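You operate a simulated robot arm through the tools that you are given. There is no shell and no other tool. Be economical: measure what you need, move in short steps, check, and stop when the job is done.

You are at the controls of a simulated robot arm. One attempt, no reset.

## Task
Put the colour pot from the flat end of the bench on the top of the trolley.

It is judged by the outcome, as a careful person would: the job done as asked, and still so three seconds after it is handed in. It fails if anything else is knocked over, pushed out of place, dropped, spilled or broken.

## Robot
A 6-joint arm with a two-finger parallel gripper, fixed in place. Base frame: the origin is at the foot of the arm, x ahead of it, y to its left, z up; the work surface is at about z = 920. Units: mm, degrees, N and s.
With the tool pointing down near the work surface it reaches from about 220 to 620 mm from the base axis. Its first joint turns from -66.0 to 66.0 degrees. Payload 2.7 kg.
Tool frame: the origin (TCP) lies between the finger pads and is the grasp point; the fingertips stand 23 mm ahead of it; z points along the fingers, y is the line along which they close. Largest opening 94 mm; finger width 38, thickness 10; the body of the gripper, 54 by 96 mm, starts 39 mm behind the TCP.
Orientation is that of the tool frame in the base frame, as a unit quaternion [x, y, z, w]. With the fingers straight down and closing along the base's y, the tool's x points along the base's -x, its y along +y and its z along -z.

## Interface
- The arm moves only by the tool step_arm. Its argument "deltas" is a list that holds one entry, the list of rows, each a list of 7 numbers: the shift along the base's x, y, z in mm, then the turn, a rotation vector about the base's x, y, z in degrees, then the opening, from 0 (shut) to 1 (fully open). In form: [[[tx, ty, tz, ax, ay, az, hand], ...]]. A call has 1 to 20 rows; each row shifts and turns the commanded pose from where the row before left it. A row lasts 0.2 s, in which the tool goes at most 50 mm and 8.6 degrees; a call with a longer step from one row to the next is refused whole, and so is a gripper value outside its range. A pose out of reach is approached as far as the arm can. The call stops where the force on the tool passes 40 N (or 10 N more than at its start, if that is more) or the arm is blocked; 0.2 s more then pass. Each finger travels about 45 mm/s and halts on what it meets, pressing with about 40 N; the grip force reading is that of the motor and also rises with nothing between the fingers. The clock runs only during rows and for 0.2 s after the last one: add rows that do not move to give the fingers time. It gives the time, the measured TCP pose, the force on the tool (base axes), the opening and the grip force at its end, in the units of the frame above (readings bear some noise), and new pictures: "views" is both (left out), scene, wrist or none.
- Cameras (640 x 400 px; columns grow to the right, rows downward): "scene" is fixed at [71.6, -427.2, 1403.4]; the picture's right is [0.82, -0.57, 0.00], its down [-0.33, -0.47, -0.82] and it looks along [0.47, 0.67, -0.57] (base axes); focal length 214 px, centre (320, 200). "wrist" rides on the gripper at [-39, 0, -44] in the tool frame; the picture's right is [0.00, -1.00, 0.00], its down [0.97, 0.00, -0.24] and it looks along [0.24, 0.00, 0.97] (tool axes); focal length 218 px, centre (320, 200).
- locate(camera, pixels): for up to 12 pixels [column, row] of the newest picture of that camera ("zoom" is the newest enlarged one), the place [x, y, z] in the base frame of the surface seen there, good to about 2 mm. It takes no simulated time.
- enlarge(camera, box): a new picture of the part [left, top, right, bottom] of that camera's present view, enlarged. It takes no simulated time.
- finish_job(): hands the job in; it is judged then, once.

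Keep the steps short. Do not move on a guess: measure, check each grasp and each placing, and mend mistakes. In all there are 60 turns and 120 pictures (those below and enlarged ones count). Leave the gripper open and the arm clear of the work at the hand-in unless told otherwise, and finish with a single line.

The tools are called after "Request:" as name(argument=value, ...) on one line, values as JSON. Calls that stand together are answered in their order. step_arm: Moves the arm, as the interface text tells. Its arguments: {"type":"object","properties":{"deltas":{"type":"array","items":{"type":"array","items":{"type":"array","items":{"type":"number"}}}},"views":{"type":"string","enum":["both","scene","wrist","none"]}},"required":["deltas"]} The other tools are called the same way: locate (camera, pixels) gives the place of the surface under pixels of a picture; enlarge (camera, box) takes an enlarged picture of a part of a camera's view; finish_job () hands the job in.

At the start:

```text
time_s: 0.0
ee_pos: [439.2, -87.8, 1198.8]
tcp_rot: [0.0, 1.0, 0.001, 0.0]
contact_force: [0.2, -0.2, 0.6]
finger_gap: 94.1
grip_force: 0.1
```

scene: 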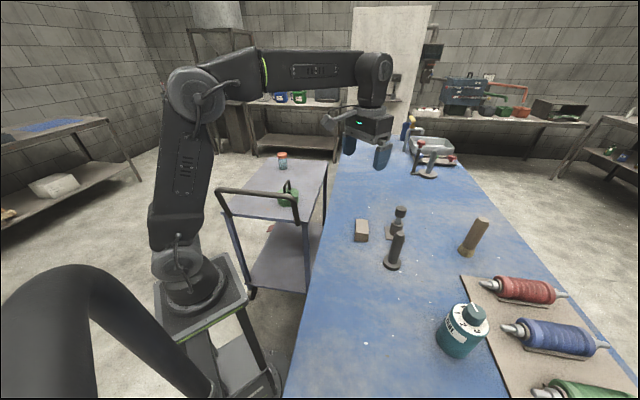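
wrist: 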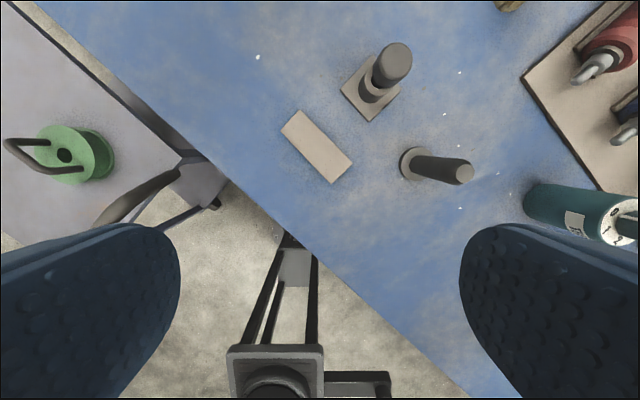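

I see a teal canister at about (462,330) near the rollers, a green object and a jar on the trolley at the left. I'll enlarge both areas to identify the pot and the free top.

Request:
enlarge(camera="scene", box=[400, 260, 640, 400])

Request:
enlarge(camera="scene", box=[200, 130, 360, 250])

Request:
enlarge(camera="scene", box=[330, 110, 520, 280])

```text
2.67 times, centred on (520, 330) of scene
```

zoom: 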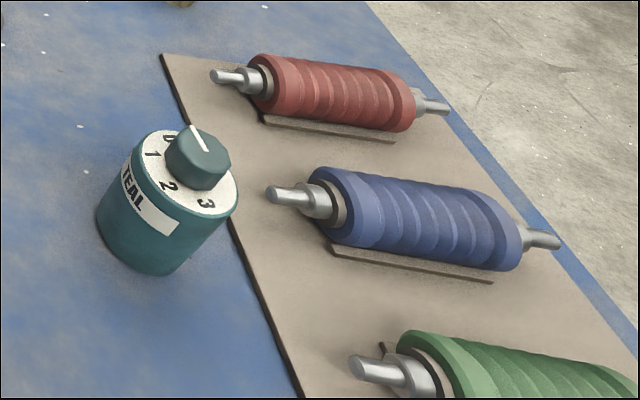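

```text
3.33 times, centred on (280, 190) of scene
```

zoom: 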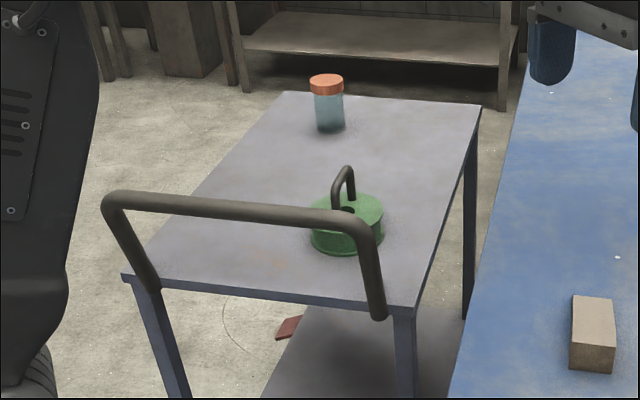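

```text
2.35 times, centred on (425, 195) of scene
```

zoom: 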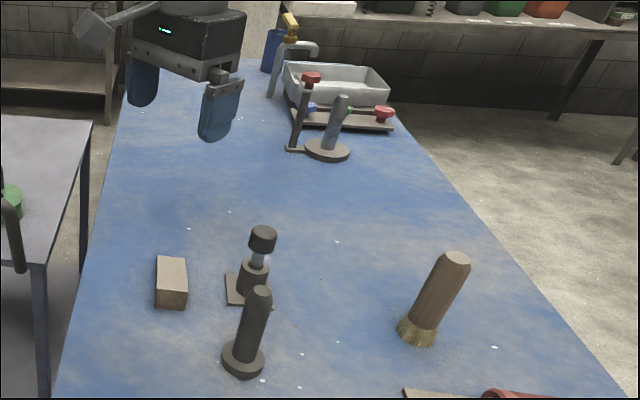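

The teal canister has a dial 0–3 and label "TEAL". I need to check the far end of the bench for other pots, then measure.

Request:
enlarge(camera="scene", box=[390, 105, 480, 185])

Request:
locate(camera="scene", pixels=[[474, 313], [465, 322], [487, 328], [448, 312], [440, 340], [458, 356], [436, 352], [480, 350], [462, 277], [508, 395], [503, 330], [500, 289]])

Request:
locate(camera="scene", pixels=[[282, 155], [281, 168], [288, 184], [285, 200], [250, 185], [265, 170], [305, 170], [240, 200], [300, 205], [230, 190], [310, 160], [290, 200]])

Request:
locate(camera="scene", pixels=[[361, 231], [400, 209], [398, 234], [392, 268], [483, 220], [466, 250], [405, 120], [425, 150], [323, 160], [270, 155], [304, 221], [234, 210]])

```text
5.00 times, centred on (435, 145) of scene
```

zoom: 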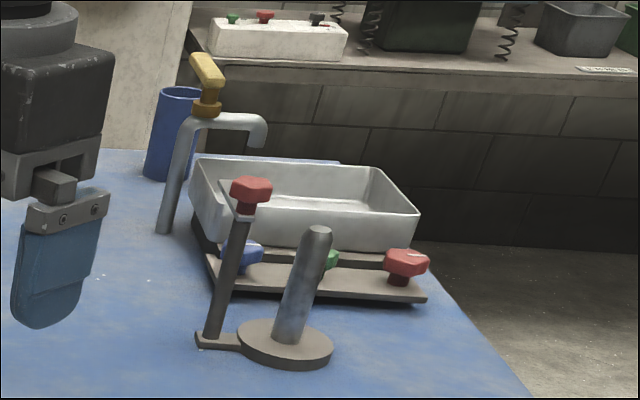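

```text
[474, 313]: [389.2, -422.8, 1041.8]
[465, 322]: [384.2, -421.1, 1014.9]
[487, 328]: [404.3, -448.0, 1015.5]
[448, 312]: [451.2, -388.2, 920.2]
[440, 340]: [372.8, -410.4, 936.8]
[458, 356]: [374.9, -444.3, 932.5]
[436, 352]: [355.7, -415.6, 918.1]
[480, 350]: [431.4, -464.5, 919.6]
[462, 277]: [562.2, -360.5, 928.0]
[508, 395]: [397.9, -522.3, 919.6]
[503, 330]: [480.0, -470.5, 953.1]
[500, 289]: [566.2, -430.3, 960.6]
```

```text
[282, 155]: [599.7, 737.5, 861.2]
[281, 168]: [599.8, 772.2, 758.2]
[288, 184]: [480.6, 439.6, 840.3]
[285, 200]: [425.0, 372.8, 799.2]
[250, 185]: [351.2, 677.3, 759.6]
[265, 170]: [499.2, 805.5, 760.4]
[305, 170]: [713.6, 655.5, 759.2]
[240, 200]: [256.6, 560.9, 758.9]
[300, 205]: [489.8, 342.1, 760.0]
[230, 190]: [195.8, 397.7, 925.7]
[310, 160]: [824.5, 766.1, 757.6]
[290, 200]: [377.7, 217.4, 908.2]
```

```text
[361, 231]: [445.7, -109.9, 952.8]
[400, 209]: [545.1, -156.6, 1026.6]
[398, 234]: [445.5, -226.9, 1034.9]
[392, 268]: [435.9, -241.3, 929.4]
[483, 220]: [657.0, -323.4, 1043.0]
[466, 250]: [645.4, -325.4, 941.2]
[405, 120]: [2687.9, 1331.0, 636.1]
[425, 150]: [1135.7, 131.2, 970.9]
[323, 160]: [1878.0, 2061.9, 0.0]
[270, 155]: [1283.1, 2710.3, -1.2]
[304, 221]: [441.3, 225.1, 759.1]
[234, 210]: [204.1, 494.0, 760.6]
```

The bench's far end has the sink and tap; this near end, with the flat plate and rollers, is the flat end, and the TEAL pot is there at about (392,-435), top z≈1015, knob to 1042, body ~70 mm wide. Trolley top is at z≈760 with a rail near z≈925. I'll move high (z 1199) over the pot and look down.

Request:
step_arm(deltas=[[[-6, -43, 0, 0, 0, 0, 1], [-6, -43, 0, 0, 0, 0, 1], [-6, -43, 0, 0, 0, 0, 1], [-6, -43, 0, 0, 0, 0, 1], [-6, -43, 0, 0, 0, 0, 1], [-6, -43, 0, 0, 0, 0, 1], [-6, -43, 0, 0, 0, 0, 1], [-5, -43, 0, 0, 0, 0, 1], [0, 0, 0, 0, 0, 0, 1]]])

```text
time_s: 2.0
ee_pos: [383.9, -411.3, 1190.0]
tcp_rot: [0.0, 1.0, 0.0, 0.0]
contact_force: [-0.1, 0.4, 0.6]
finger_gap: 94.0
grip_force: 0.0
out of reach, approached as far as the arm can: row 8
```

scene: 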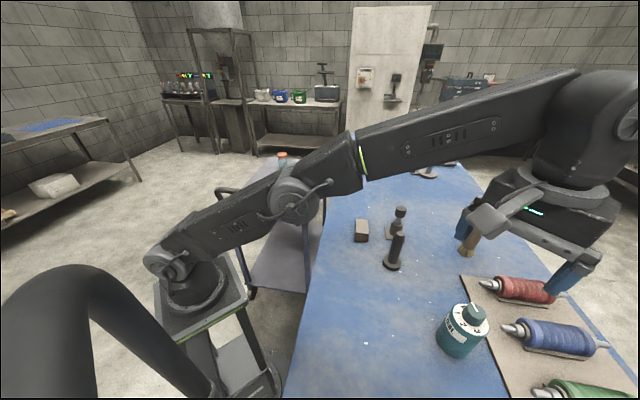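
wrist: 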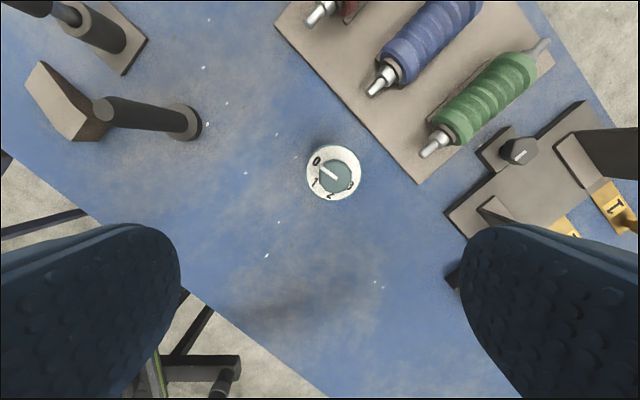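

The pot is at wrist (333,173). Measuring its rim and surroundings.

Request:
enlarge(camera="wrist", box=[273, 130, 393, 220])

Request:
locate(camera="wrist", pixels=[[309, 174], [358, 174], [333, 148], [333, 198], [337, 175], [415, 182], [430, 155], [275, 27], [200, 120], [448, 208], [455, 270], [350, 103]])

```text
4.44 times, centred on (333, 175) of wrist
```

zoom: 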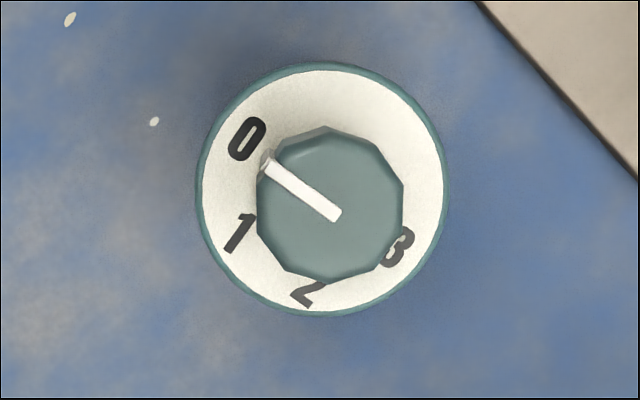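

```text
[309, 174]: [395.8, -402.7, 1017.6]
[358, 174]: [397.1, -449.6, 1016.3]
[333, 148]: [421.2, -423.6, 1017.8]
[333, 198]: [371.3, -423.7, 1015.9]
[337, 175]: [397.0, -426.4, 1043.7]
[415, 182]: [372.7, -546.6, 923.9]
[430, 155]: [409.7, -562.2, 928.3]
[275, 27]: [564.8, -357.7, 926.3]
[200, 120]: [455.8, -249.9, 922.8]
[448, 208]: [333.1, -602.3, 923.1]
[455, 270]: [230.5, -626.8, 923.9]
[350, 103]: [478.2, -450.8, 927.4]
```

Pot centre ≈(396.5,-425.5), diameter ≈54 mm, body top 1017, knob top 1044. The palm must stay above the knob, so I'll grip at TCP z≈1011 (palm 1050). First get aligned at z≈1100.

Request:
step_arm(deltas=[[[0, 0, -30, 0, 0, 0, 1], [6, -7, -30, 0, 0, 0, 1], [6.6, -7.2, -30, 0, 0, 0, 1], [0, 0, 0, 0, 0, 0, 1]]])

```text
time_s: 3.0
ee_pos: [395.1, -425.0, 1099.7]
tcp_rot: [0.0, 1.0, 0.0, 0.0]
contact_force: [-1.0, -0.1, 0.1]
finger_gap: 94.4
grip_force: 0.1
```

scene: 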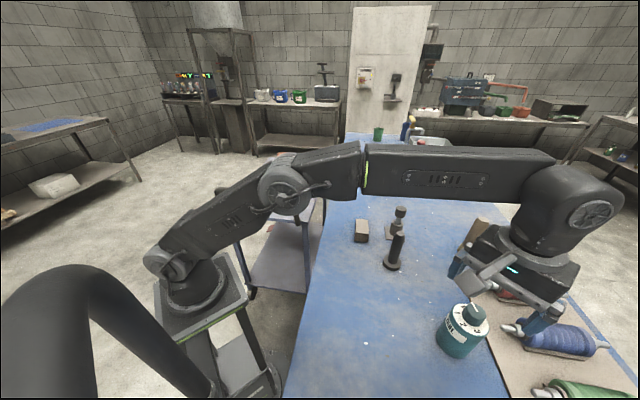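
wrist: 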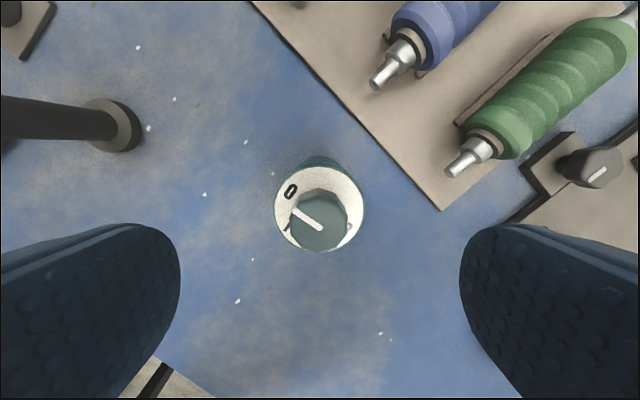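

A green pot now shows at scene (378,133), formerly hidden by the gripper. I'll look at it before picking anything.

Request:
enlarge(camera="scene", box=[345, 105, 465, 180])

Request:
locate(camera="scene", pixels=[[378, 134], [379, 130], [350, 140], [400, 150], [375, 150], [416, 121]])

```text
5.33 times, centred on (405, 142) of scene
```

zoom: 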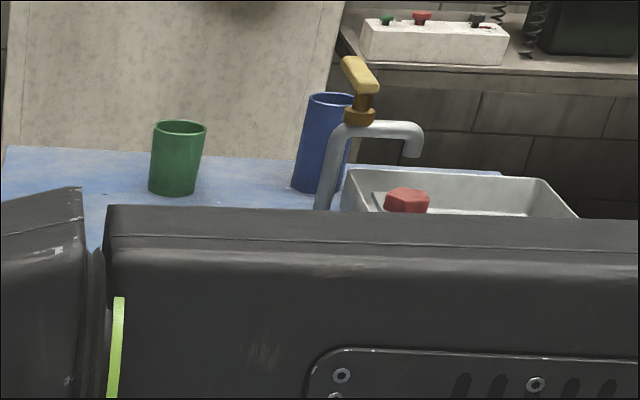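

```text
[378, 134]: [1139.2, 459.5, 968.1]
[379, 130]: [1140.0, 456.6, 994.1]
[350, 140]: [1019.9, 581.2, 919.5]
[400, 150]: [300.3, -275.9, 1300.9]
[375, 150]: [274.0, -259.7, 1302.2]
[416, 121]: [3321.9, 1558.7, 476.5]
```

Those are cups, far out of reach beside the sink. I'll also check the item at the wrist picture's right edge, in case another pot is there.

Request:
enlarge(camera="wrist", box=[440, 100, 640, 240])

Request:
step_arm(deltas=[[[-20, 43, 20, 0, 0, -8, 1], [-20, 10, 20, 0, 0, -8, 1], [-30, 0, 20, 0, 0, -8, 1], [-30, 0, 0, 0, 0, -8, 1], [0, 0, 0, 0, 0, -8, 1]]])

```text
2.86 times, centred on (540, 170) of wrist
```

zoom: 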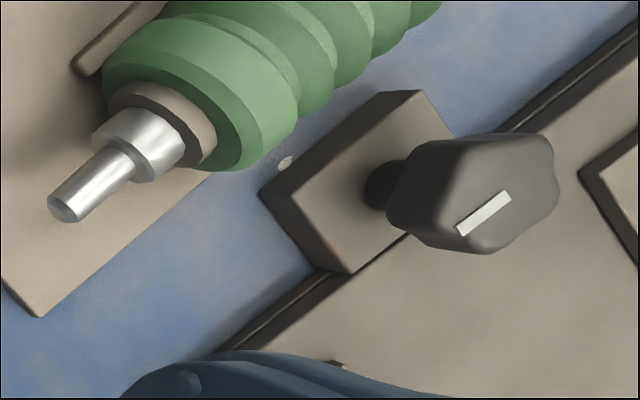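

```text
refused: row 1 steps farther than a row can; nothing moved
```

Request:
step_arm(deltas=[[[-20, 10, 30, 0, 0, -8, 1], [-20, 0, 30, 0, 0, -8, 1], [-30, 0, 20, 0, 0, -8, 1], [-30, 0, 0, 0, 0, -8, 1], [0, -20, 0, 0, 0, -8, 1], [0, -20, 0, 0, 0, -8, 1], [0, 0, 0, 0, 0, -8, 1]]], views="wrist")

```text
time_s: 4.6
ee_pos: [295.6, -455.3, 1180.1]
tcp_rot: [0.47, 0.882, -0.001, 0.001]
contact_force: [0.9, -0.4, 0.6]
finger_gap: 94.1
grip_force: 0.1
```

wrist: 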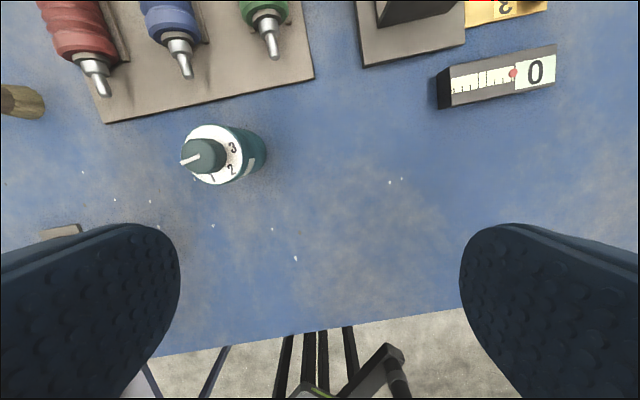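

The knobbed item carries number tags. I'll tilt the wrist camera outward to see the rest of this bench end and be sure there's only one pot.

Request:
step_arm(deltas=[[[0, 0, 0, -6.6, -4.5, 0, 1], [0, 0, 0, -6.6, -4.5, 0, 1], [0, 0, 0, -6.6, -4.5, 0, 1], [0, 0, 0, -6.6, -4.5, 0, 1], [0, 0, 0, 0, 0, 0, 1]]], views="wrist")

```text
time_s: 5.8
ee_pos: [296.6, -454.9, 1181.9]
tcp_rot: [0.452, 0.849, -0.127, 0.244]
contact_force: [-0.6, 0.0, -0.9]
finger_gap: 94.1
grip_force: 0.0
```

wrist: 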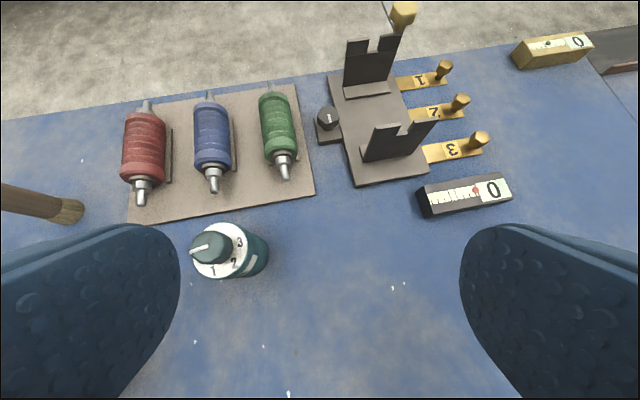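

No other pot at this end: the rollers, a number stand and gauge only. So the TEAL pot it is. I untilt and go above it with the fingers closing tangentially (clear of the plate).

Request:
step_arm(deltas=[[[0, 0, 0, 6.6, 4.5, 0, 1], [20, 5, -5, 6.6, 4.5, 0, 1], [25, 8, -22, 6.6, 4.5, 0, 1], [25, 8, -25, 6.6, 4.5, 0, 1], [29.9, 8.4, -22, 0, 0, 8, 1], [0, 0, 0, 0, 0, 0, 1], [0, 0, 0, 0, 0, 0, 1]]])

```text
time_s: 7.4
ee_pos: [392.9, -426.2, 1107.2]
tcp_rot: [0.407, 0.913, -0.001, 0.001]
contact_force: [1.3, 0.3, 0.6]
finger_gap: 94.2
grip_force: 0.2
```

scene: 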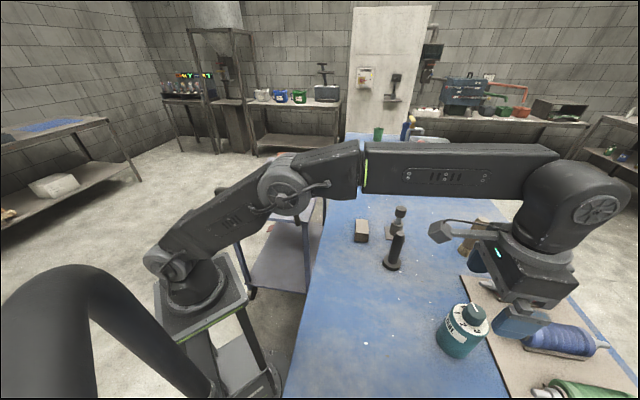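
wrist: 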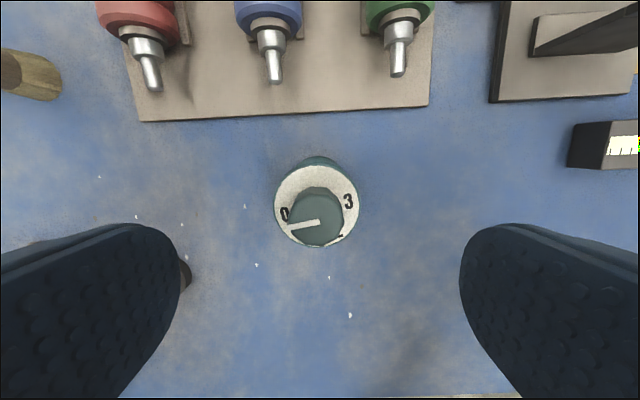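

Checking the pot's centre again before descending.

Request:
locate(camera="wrist", pixels=[[276, 207], [357, 207], [317, 168], [317, 246], [316, 210]])

```text
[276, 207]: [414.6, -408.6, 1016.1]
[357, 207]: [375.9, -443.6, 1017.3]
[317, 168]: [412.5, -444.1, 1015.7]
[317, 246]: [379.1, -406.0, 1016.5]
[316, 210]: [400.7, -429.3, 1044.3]
```

Centre (396,-426). Correct x by +3 and descend to z≈1011.

Request:
step_arm(deltas=[[[2, 0, -30, 0, 0, 0, 1], [0, 0, -30, 0, 0, 0, 1], [0, 0, -20, 0, 0, 0, 1], [0, 0, -15, 0, 0, 0, 1], [0, 0, 0, 0, 0, 0, 1], [0, 0, 0, 0, 0, 0, 1]]])

```text
time_s: 8.8
ee_pos: [397.9, -426.0, 1011.8]
tcp_rot: [0.407, 0.914, 0.0, 0.0]
contact_force: [-0.1, 0.9, 0.4]
finger_gap: 94.2
grip_force: 0.0
```

scene: 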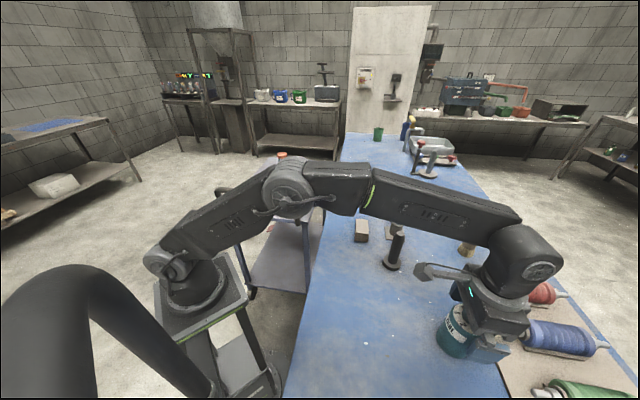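
wrist: 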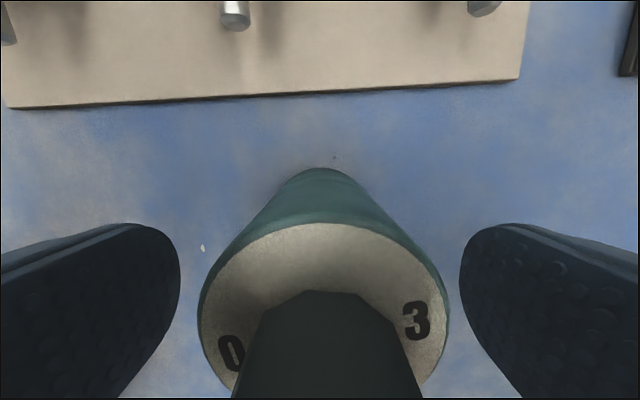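

The pot sits centred between the fingers (column ~323), no contact. Closing.

Request:
step_arm(deltas=[[[0, 0, 0, 0, 0, 0, 0.6], [0, 0, 0, 0, 0, 0, 0.3], [0, 0, 0, 0, 0, 0, 0], [0, 0, 0, 0, 0, 0, 0], [0, 0, 0, 0, 0, 0, 0], [0, 0, 0, 0, 0, 0, 0]]], views="wrist")

```text
time_s: 10.2
ee_pos: [398.0, -425.4, 1011.9]
tcp_rot: [0.407, 0.913, 0.0, 0.001]
contact_force: [0.1, -0.3, 1.6]
finger_gap: 56.7
grip_force: 40.0
```

wrist: 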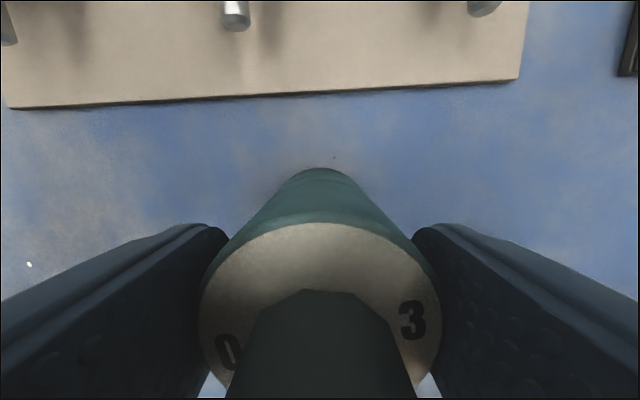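

Gripped at gap 56.7 mm, 40 N. Lift gently 30 mm and check it holds.

Request:
step_arm(deltas=[[[0, 0, 8, 0, 0, 0, 0], [0, 0, 11, 0, 0, 0, 0], [0, 0, 11, 0, 0, 0, 0], [0, 0, 0, 0, 0, 0, 0]]])

```text
time_s: 11.2
ee_pos: [397.3, -426.0, 1042.3]
tcp_rot: [0.407, 0.913, 0.0, 0.0]
contact_force: [-1.0, -0.1, -2.0]
finger_gap: 56.7
grip_force: 39.9
```

scene: 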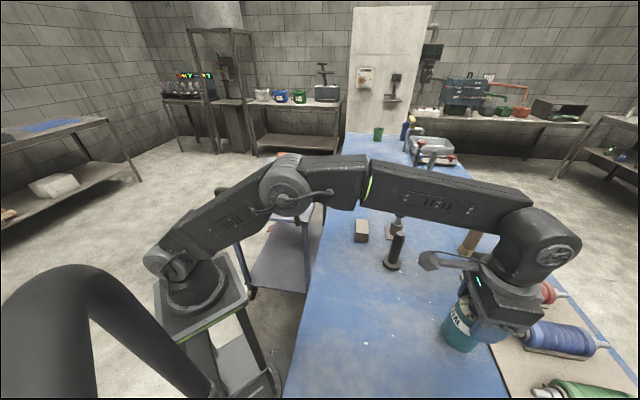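
wrist: 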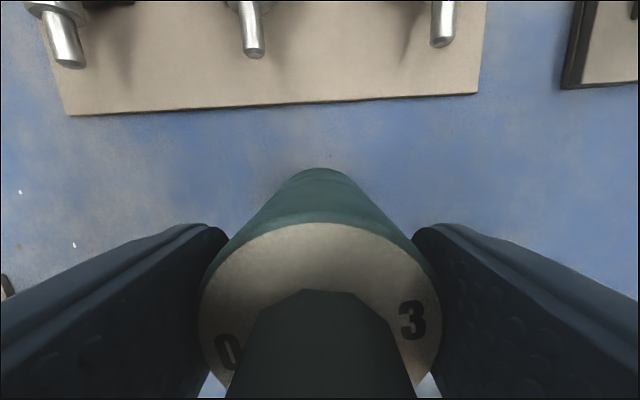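

The pot hangs free (bottom ≈92 mm below TCP). Lift further, draw inward to radius ≈430 at z≈1182 so it clears the pegs (tops 1035).

Request:
step_arm(deltas=[[[0, 0, 25, 0, 0, 0, 0], [0, 0, 35, 0, 0, 0, 0], [-26, 28, 20, 0, 0, 0, 0], [-26, 28, 20, 0, 0, 0, 0], [-26, 28, 20, 0, 0, 0, 0], [-26, 28, 20, 0, 0, 0, 0], [0, 0, 0, 0, 0, 0, 0]]], views="scene")

```text
time_s: 12.8
ee_pos: [293.9, -312.5, 1183.4]
tcp_rot: [0.407, 0.913, 0.0, 0.001]
contact_force: [-0.3, -0.4, -2.3]
finger_gap: 56.6
grip_force: 40.6
```

scene: 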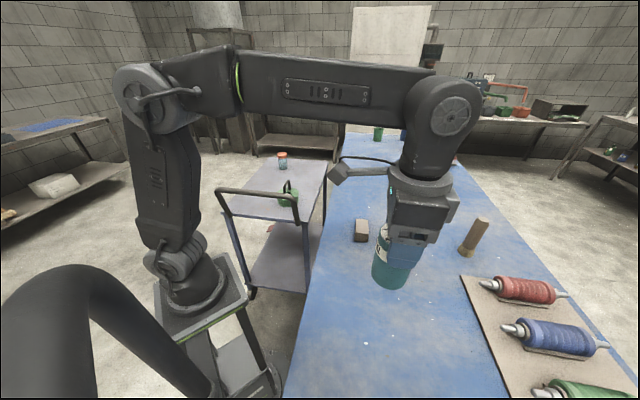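

Holding well. Before swinging, measure the trolley top: its rail, the green item and the edges.

Request:
enlarge(camera="scene", box=[205, 140, 335, 230])

Request:
locate(camera="scene", pixels=[[218, 191], [235, 191], [255, 193], [275, 194], [294, 197], [298, 215], [225, 205], [288, 182], [280, 195], [297, 196], [288, 203], [305, 212]])

Request:
locate(camera="scene", pixels=[[232, 211], [302, 221], [325, 160], [272, 156], [250, 200], [260, 185], [270, 208], [240, 195], [262, 203], [255, 210], [285, 189], [290, 189]])

```text
4.44 times, centred on (270, 185) of scene
```

zoom: 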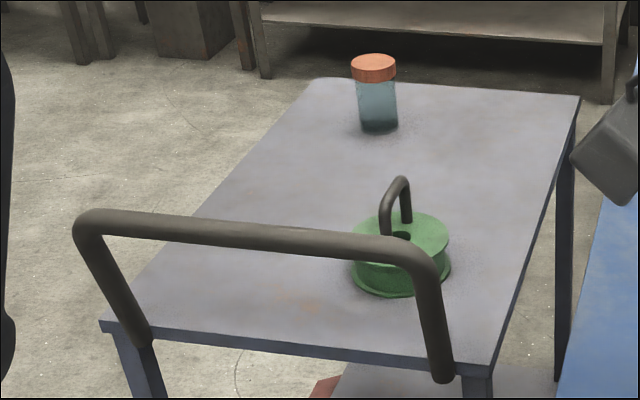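

```text
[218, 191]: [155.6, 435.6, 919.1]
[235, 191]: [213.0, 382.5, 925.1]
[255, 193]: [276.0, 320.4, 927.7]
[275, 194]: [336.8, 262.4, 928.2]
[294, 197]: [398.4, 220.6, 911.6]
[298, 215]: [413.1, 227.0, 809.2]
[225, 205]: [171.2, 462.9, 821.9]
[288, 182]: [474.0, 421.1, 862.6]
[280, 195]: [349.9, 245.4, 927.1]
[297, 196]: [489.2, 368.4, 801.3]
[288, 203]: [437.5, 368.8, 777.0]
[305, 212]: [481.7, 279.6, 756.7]
```

```text
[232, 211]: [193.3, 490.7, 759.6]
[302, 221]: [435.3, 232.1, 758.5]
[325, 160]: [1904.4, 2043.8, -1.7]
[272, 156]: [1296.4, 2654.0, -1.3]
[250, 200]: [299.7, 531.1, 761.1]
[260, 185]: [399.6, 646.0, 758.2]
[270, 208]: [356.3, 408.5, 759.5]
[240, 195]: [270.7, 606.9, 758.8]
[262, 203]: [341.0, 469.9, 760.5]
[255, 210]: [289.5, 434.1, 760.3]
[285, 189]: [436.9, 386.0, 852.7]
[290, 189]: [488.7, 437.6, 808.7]
```

Plan: set down at about (316,458) on the trolley top – 70 mm in from the near edge, ~160 mm from the green item (centre ≈(465,405)). Swing on a 429 mm arc at z 1183 (pot bottom ≈1090, above everything), turning the tool along; first half now.

Request:
step_arm(deltas=[[[31.1, 32.4, 0, 0, 0, 6.01, 0], [27.5, 35.5, 0, 0, 0, 6.01, 0], [23.6, 38.1, 0, 0, 0, 6.01, 0], [19.6, 40.5, 0, 0, 0, 6.01, 0], [15.2, 42.2, 0, 0, 0, 6.01, 0], [10.8, 44.3, 0, 0, 0, 6.01, 0], [6.1, 44.5, 0, 0, 0, 6.01, 0], [1.3, 44.9, 0, 0, 0, 6.01, 0], [-3.4, 44.8, 0, 0, 0, 6.01, 0], [0, 0, 0, 0, 0, 0, 0]]], views="scene")

```text
time_s: 15.0
ee_pos: [425.7, 53.6, 1182.0]
tcp_rot: [-0.054, 0.999, 0.001, 0.0]
contact_force: [-0.3, -0.6, -2.3]
finger_gap: 56.6
grip_force: 40.0
```

scene: 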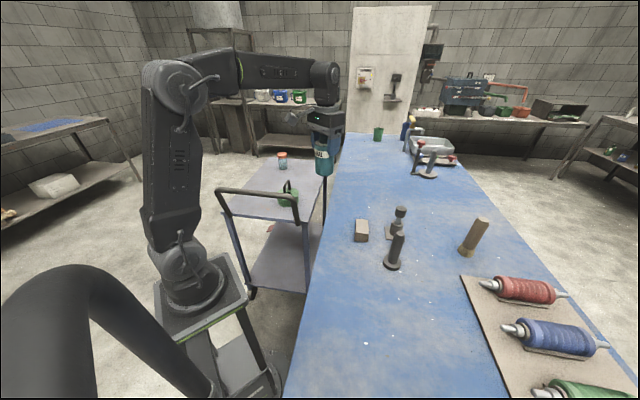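

Good, pot still firmly held. Second half of the swing.

Request:
step_arm(deltas=[[[-8, 44.2, 0, 0, 0, 6.01, 0], [-12.6, 43.1, 0, 0, 0, 6.01, 0], [-17, 41.5, 0, 0, 0, 6.01, 0], [-21.3, 39.6, 0, 0, 0, 6.01, 0], [-25.3, 37.1, 0, 0, 0, 6.01, 0], [-29.6, 34.8, 0, 0, 0, 6.01, 0], [-32.5, 30.9, 0, 0, 0, 6.01, 0], [-35.6, 27.4, 0, 0, 0, 6.01, 0], [0, 0, 0, 0, 0, 0, 0]]])

```text
time_s: 17.0
ee_pos: [244.5, 349.3, 1182.3]
tcp_rot: [-0.455, 0.89, 0.0, -0.001]
contact_force: [0.3, -0.7, -2.0]
finger_gap: 56.4
grip_force: 40.1
```

scene: 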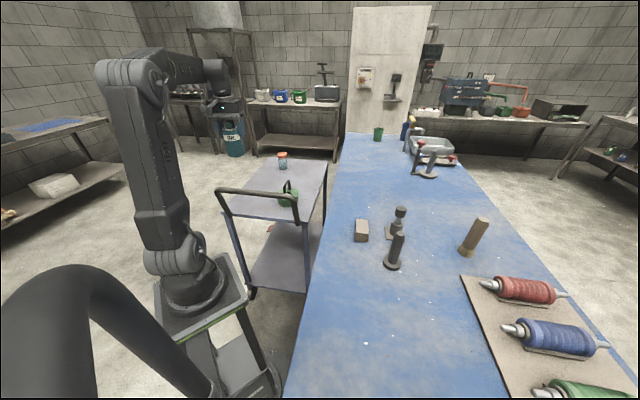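
wrist: 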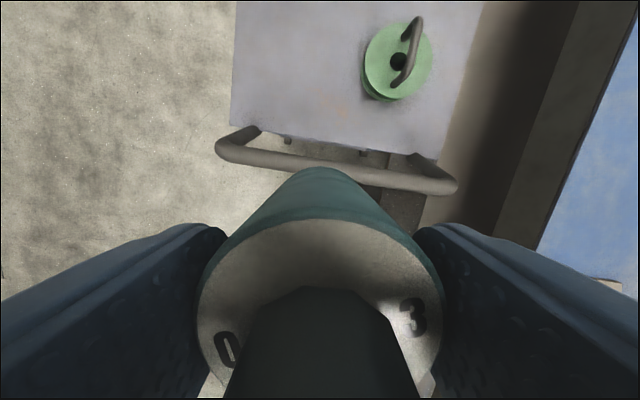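

Now over the rail. Measure the green item, rail and near corners from above.

Request:
locate(camera="wrist", pixels=[[366, 62], [431, 50], [398, 98], [395, 25], [300, 60], [300, 160], [235, 135], [380, 180], [445, 190], [432, 150], [238, 50], [415, 20]])

Request:
step_arm(deltas=[[[18, 27, 0, 0, 0, 0, 0], [18, 27, 0, 0, 0, 0, 0], [18, 27, -10, 0, 0, 0, 0], [17.5, 27.7, -20, 0, 0, 0, 0], [0, 0, -30, 0, 0, 0, 0], [0, 0, 0, 0, 0, 0, 0]]])

```text
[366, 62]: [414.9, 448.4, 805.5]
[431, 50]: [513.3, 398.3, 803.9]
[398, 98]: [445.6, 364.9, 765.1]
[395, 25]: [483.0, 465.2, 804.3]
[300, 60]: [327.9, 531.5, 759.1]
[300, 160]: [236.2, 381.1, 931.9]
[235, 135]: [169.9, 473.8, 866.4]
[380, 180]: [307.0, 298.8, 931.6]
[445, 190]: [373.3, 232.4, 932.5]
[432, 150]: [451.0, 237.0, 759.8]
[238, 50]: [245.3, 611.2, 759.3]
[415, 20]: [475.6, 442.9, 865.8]
```

```text
time_s: 18.4
ee_pos: [315.2, 461.0, 1122.5]
tcp_rot: [-0.456, 0.89, 0.0, 0.0]
contact_force: [-0.4, -0.1, -1.6]
finger_gap: 56.4
grip_force: 39.9
```

scene: 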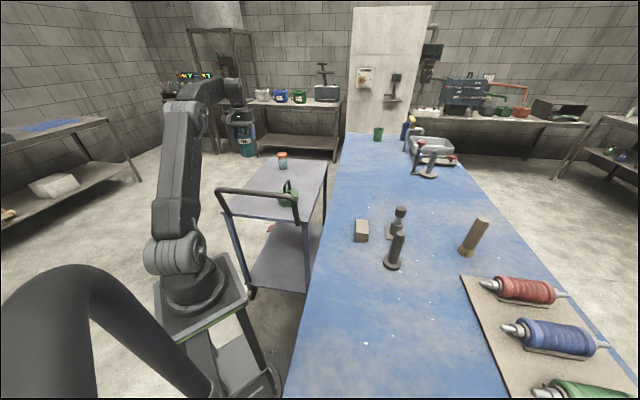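
wrist: 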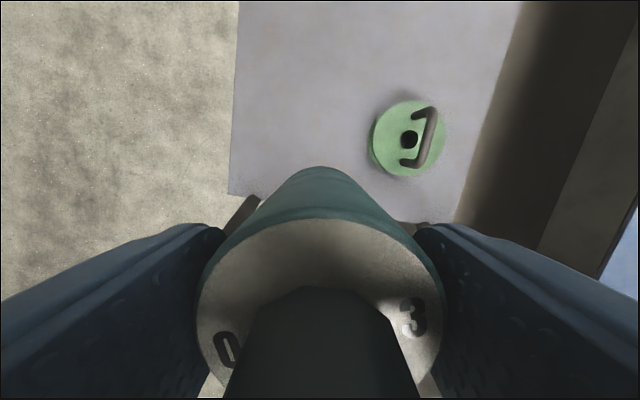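

Position (315,461), green item centre (464,423): ample space. Descend to z≈920 (pot bottom ≈828) and check arm-to-rail clearance.

Request:
step_arm(deltas=[[[0, 0, -30, 0, 0, 0, 0], [0, 0, -35, 0, 0, 0, 0], [0, 0, -35, 0, 0, 0, 0], [0, 0, -35, 0, 0, 0, 0], [0, 0, -35, 0, 0, 0, 0], [0, 0, -30, 0, 0, 0, 0], [0, 0, 0, 0, 0, 0, 0]]])

```text
time_s: 20.0
ee_pos: [316.0, 461.3, 923.2]
tcp_rot: [-0.455, 0.89, 0.001, 0.0]
contact_force: [0.3, -0.3, -1.0]
finger_gap: 56.1
grip_force: 39.7
```

scene: 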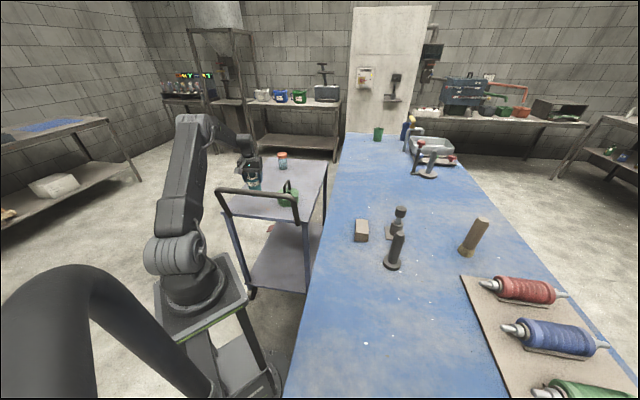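
wrist: 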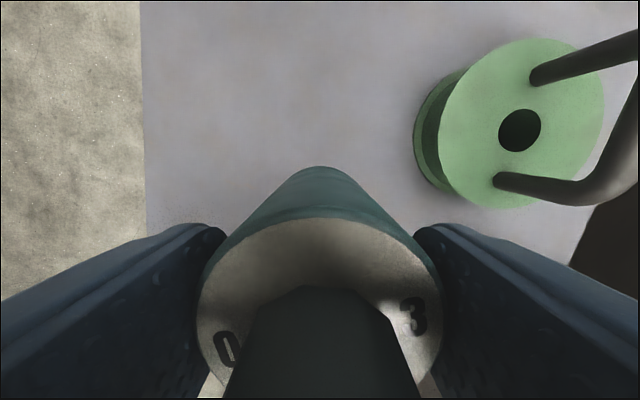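

Request:
enlarge(camera="scene", box=[180, 110, 320, 220])

Request:
locate(camera="scene", pixels=[[245, 145], [225, 140], [215, 137], [245, 155], [240, 158], [246, 165], [253, 178], [258, 187]])

```text
3.64 times, centred on (250, 165) of scene
```

zoom: 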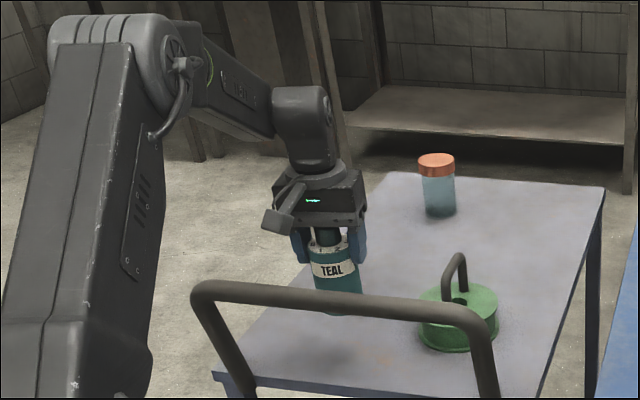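

```text
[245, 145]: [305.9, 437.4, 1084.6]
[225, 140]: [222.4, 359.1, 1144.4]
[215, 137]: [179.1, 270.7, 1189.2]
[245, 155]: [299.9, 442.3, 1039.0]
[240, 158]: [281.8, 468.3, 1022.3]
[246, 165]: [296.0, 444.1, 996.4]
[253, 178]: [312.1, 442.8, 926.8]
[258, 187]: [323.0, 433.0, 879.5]
```

The forearm is ~150 mm above the rail; plenty. Descend to about 6 mm above contact (TCP ≈858).

Request:
step_arm(deltas=[[[0, 0, -25, 0, 0, 0, 0], [0, 0, -25, 0, 0, 0, 0], [0, 0, -14, 0, 0, 0, 0], [0, 0, 0, 0, 0, 0, 0]]], views="scene")

Request:
enlarge(camera="scene", box=[220, 140, 310, 215])

```text
time_s: 21.0
ee_pos: [315.7, 460.8, 857.7]
tcp_rot: [-0.456, 0.89, 0.0, 0.0]
contact_force: [-0.2, -1.0, -1.0]
finger_gap: 56.6
grip_force: 39.9
```

scene: 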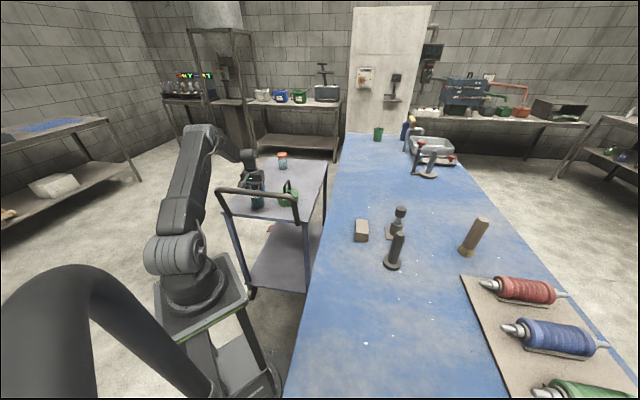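

```text
5.33 times, centred on (265, 178) of scene
```

zoom: 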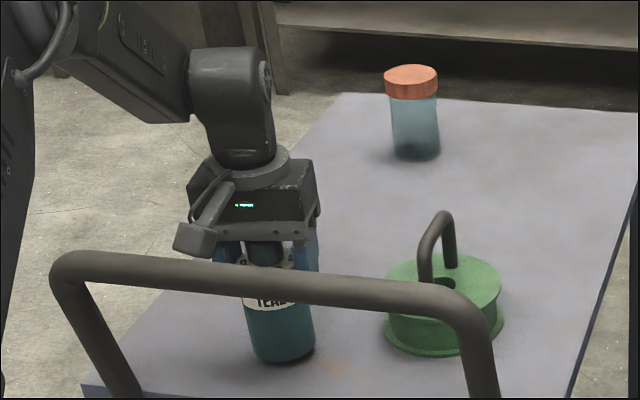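

Nearly down. Lower 2 mm at a time watching the vertical force.

Request:
step_arm(deltas=[[[0, 0, -2, 0, 0, 0, 0], [0, 0, -2, 0, 0, 0, 0], [0, 0, -1, 0, 0, 0, 0], [0, 0, 0, 0, 0, 0, 0]]], views="none")

```text
time_s: 22.0
ee_pos: [315.3, 461.7, 858.2]
tcp_rot: [-0.455, 0.891, 0.001, 0.002]
contact_force: [7.2, 6.7, 39.0]
finger_gap: 56.2
grip_force: 40.1
```

The pot is on the surface: 39 N upward, TCP 858. Ease the pressure by commanding back up in small steps.

Request:
step_arm(deltas=[[[0, 0, 2, 0, 0, 0, 0], [0, 0, 1, 0, 0, 0, 0], [0, 0, 0, 0, 0, 0, 0]]], views="wrist")

Request:
enlarge(camera="scene", box=[220, 140, 310, 215])

```text
time_s: 22.8
ee_pos: [314.8, 461.3, 855.9]
tcp_rot: [-0.455, 0.89, 0.001, 0.002]
contact_force: [15.8, 14.7, 18.1]
finger_gap: 56.2
grip_force: 39.9
```

wrist: 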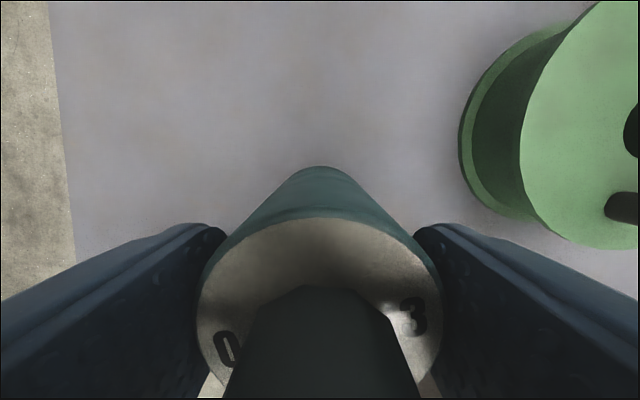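

```text
5.33 times, centred on (265, 178) of scene
```

zoom: 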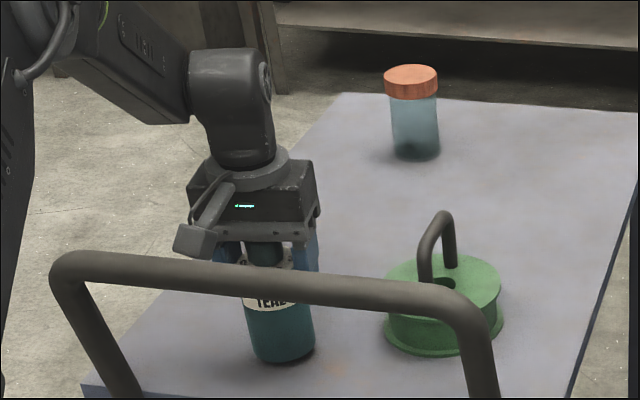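

There's an outward side force of ~21 N along with 18 N up: strain held by friction. Ease up a little more and, in the same go, see whether it dies away.

Request:
step_arm(deltas=[[[0, 0, 1, 0, 0, 0, 0], [0, 0, 1, 0, 0, 0, 0], [0, 0, 0, 0, 0, 0, 0]]], views="none")

Request:
locate(camera="scene", pixels=[[235, 191], [275, 194], [302, 221], [232, 211], [262, 209], [270, 208]])

```text
time_s: 23.6
ee_pos: [312.5, 461.0, 856.6]
tcp_rot: [-0.454, 0.891, -0.001, -0.002]
contact_force: [6.0, 4.9, 2.0]
finger_gap: 56.3
grip_force: 39.5
```

```text
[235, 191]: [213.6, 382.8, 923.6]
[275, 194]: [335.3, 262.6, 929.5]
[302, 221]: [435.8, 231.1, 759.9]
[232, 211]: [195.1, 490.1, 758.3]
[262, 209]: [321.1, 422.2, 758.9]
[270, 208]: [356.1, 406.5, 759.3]
```

The strain has gone (≈8 N total) and the trolley's rail and edges are unmoved. The pot stands on the top; open the fingers slowly.

Request:
step_arm(deltas=[[[0, 0, 0, 0, 0, 0, 0.55], [0, 0, 0, 0, 0, 0, 0.6], [0, 0, 0, 0, 0, 0, 0.65], [0, 0, 0, 0, 0, 0, 0.75], [0, 0, 0, 0, 0, 0, 0.85], [0, 0, 0, 0, 0, 0, 1], [0, 0, 0, 0, 0, 0, 1], [0, 0, 0, 0, 0, 0, 1]]])

Request:
enlarge(camera="scene", box=[220, 140, 310, 215])

```text
time_s: 25.4
ee_pos: [314.4, 459.8, 857.9]
tcp_rot: [-0.455, 0.891, 0.0, -0.001]
contact_force: [0.0, -0.3, 0.2]
finger_gap: 93.7
grip_force: 0.1
```

scene: 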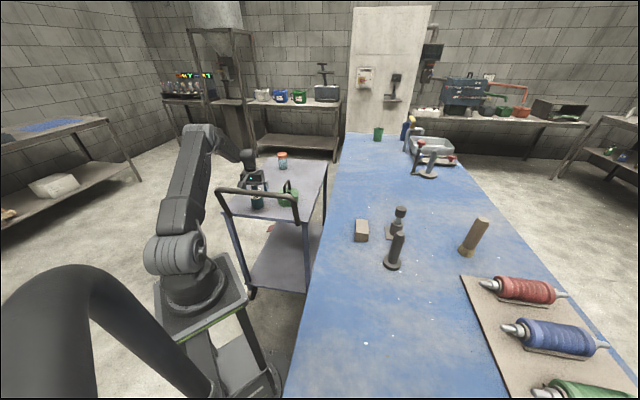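
wrist: 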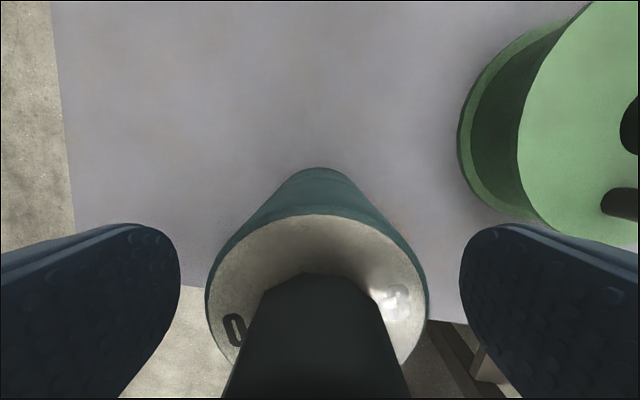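

```text
5.33 times, centred on (265, 178) of scene
```

zoom: 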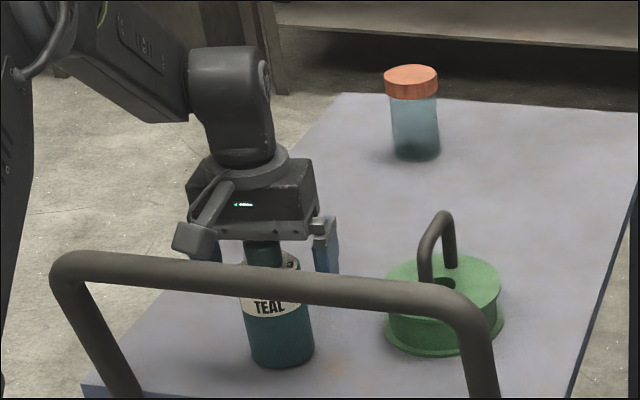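

Released with zero force; the pot stands upright. Go straight up, clear of the knob and rail.

Request:
step_arm(deltas=[[[0, 0, 15, 0, 0, 0, 1], [0, 0, 30, 0, 0, 0, 1], [0, 0, 40, 0, 0, 0, 1], [0, 0, 40, 0, 0, 0, 1], [0, 0, 40, 0, 0, 0, 1], [0, 0, 40, 0, 0, 0, 1], [0, 0, 40, 0, 0, 0, 1], [-15, -22, 30, 0, 0, 0, 1], [-20, -29, 20, 0, 0, 0, 1], [-20, -29, 0, 0, 0, 0, 1], [0, 0, 0, 0, 0, 0, 1]]])

Request:
enlarge(camera="scene", box=[200, 130, 340, 230])

Request:
locate(camera="scene", pixels=[[235, 191], [275, 194], [302, 221], [232, 211], [258, 185], [258, 201]])

```text
time_s: 27.8
ee_pos: [258.1, 379.7, 1154.0]
tcp_rot: [-0.456, 0.89, -0.001, -0.001]
contact_force: [-0.3, -0.2, 0.8]
finger_gap: 93.9
grip_force: 0.0
```

scene: 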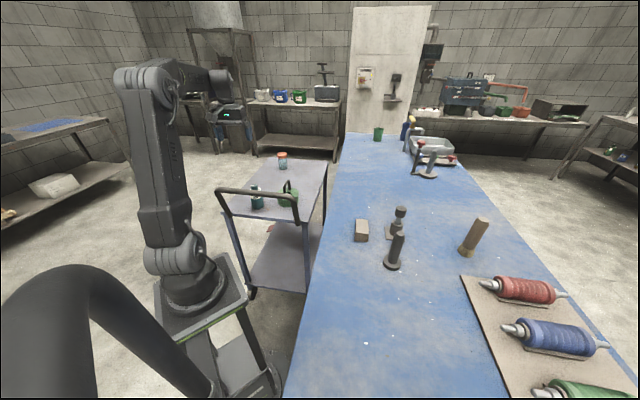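
wrist: 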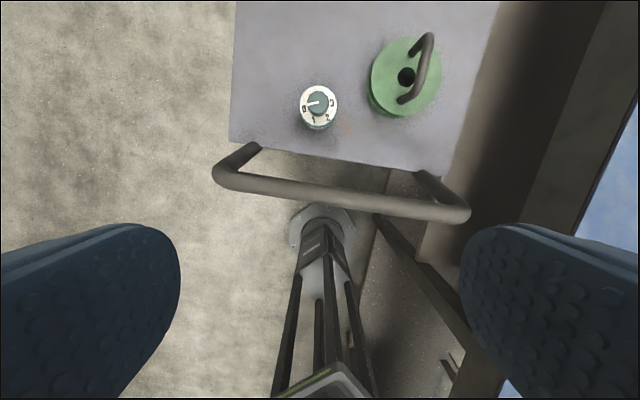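

```text
4.00 times, centred on (270, 180) of scene
```

zoom: 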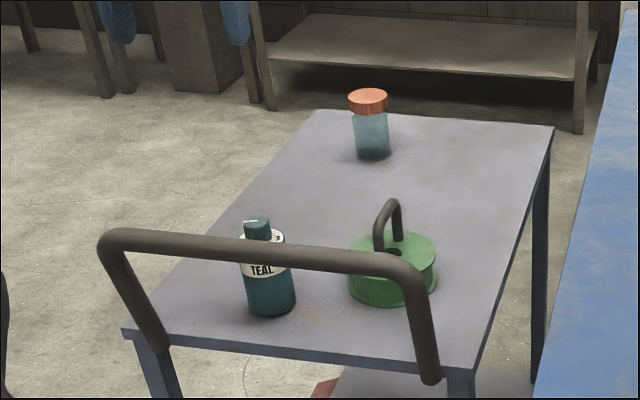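

```text
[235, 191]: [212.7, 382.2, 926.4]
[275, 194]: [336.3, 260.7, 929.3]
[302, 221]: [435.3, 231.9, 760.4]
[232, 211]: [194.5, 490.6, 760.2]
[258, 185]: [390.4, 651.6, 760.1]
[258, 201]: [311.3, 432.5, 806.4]
```

The pot stands upright on the trolley top with its dial still at 0. The trolley hasn't moved, nothing else was disturbed, and the arm is clear with the gripper open. Handing in.

Request:
finish_job()

```text
The job is handed in.
```

The TEAL colour pot from the flat end of the bench is standing upright on the top of the trolley, and the job is handed in.
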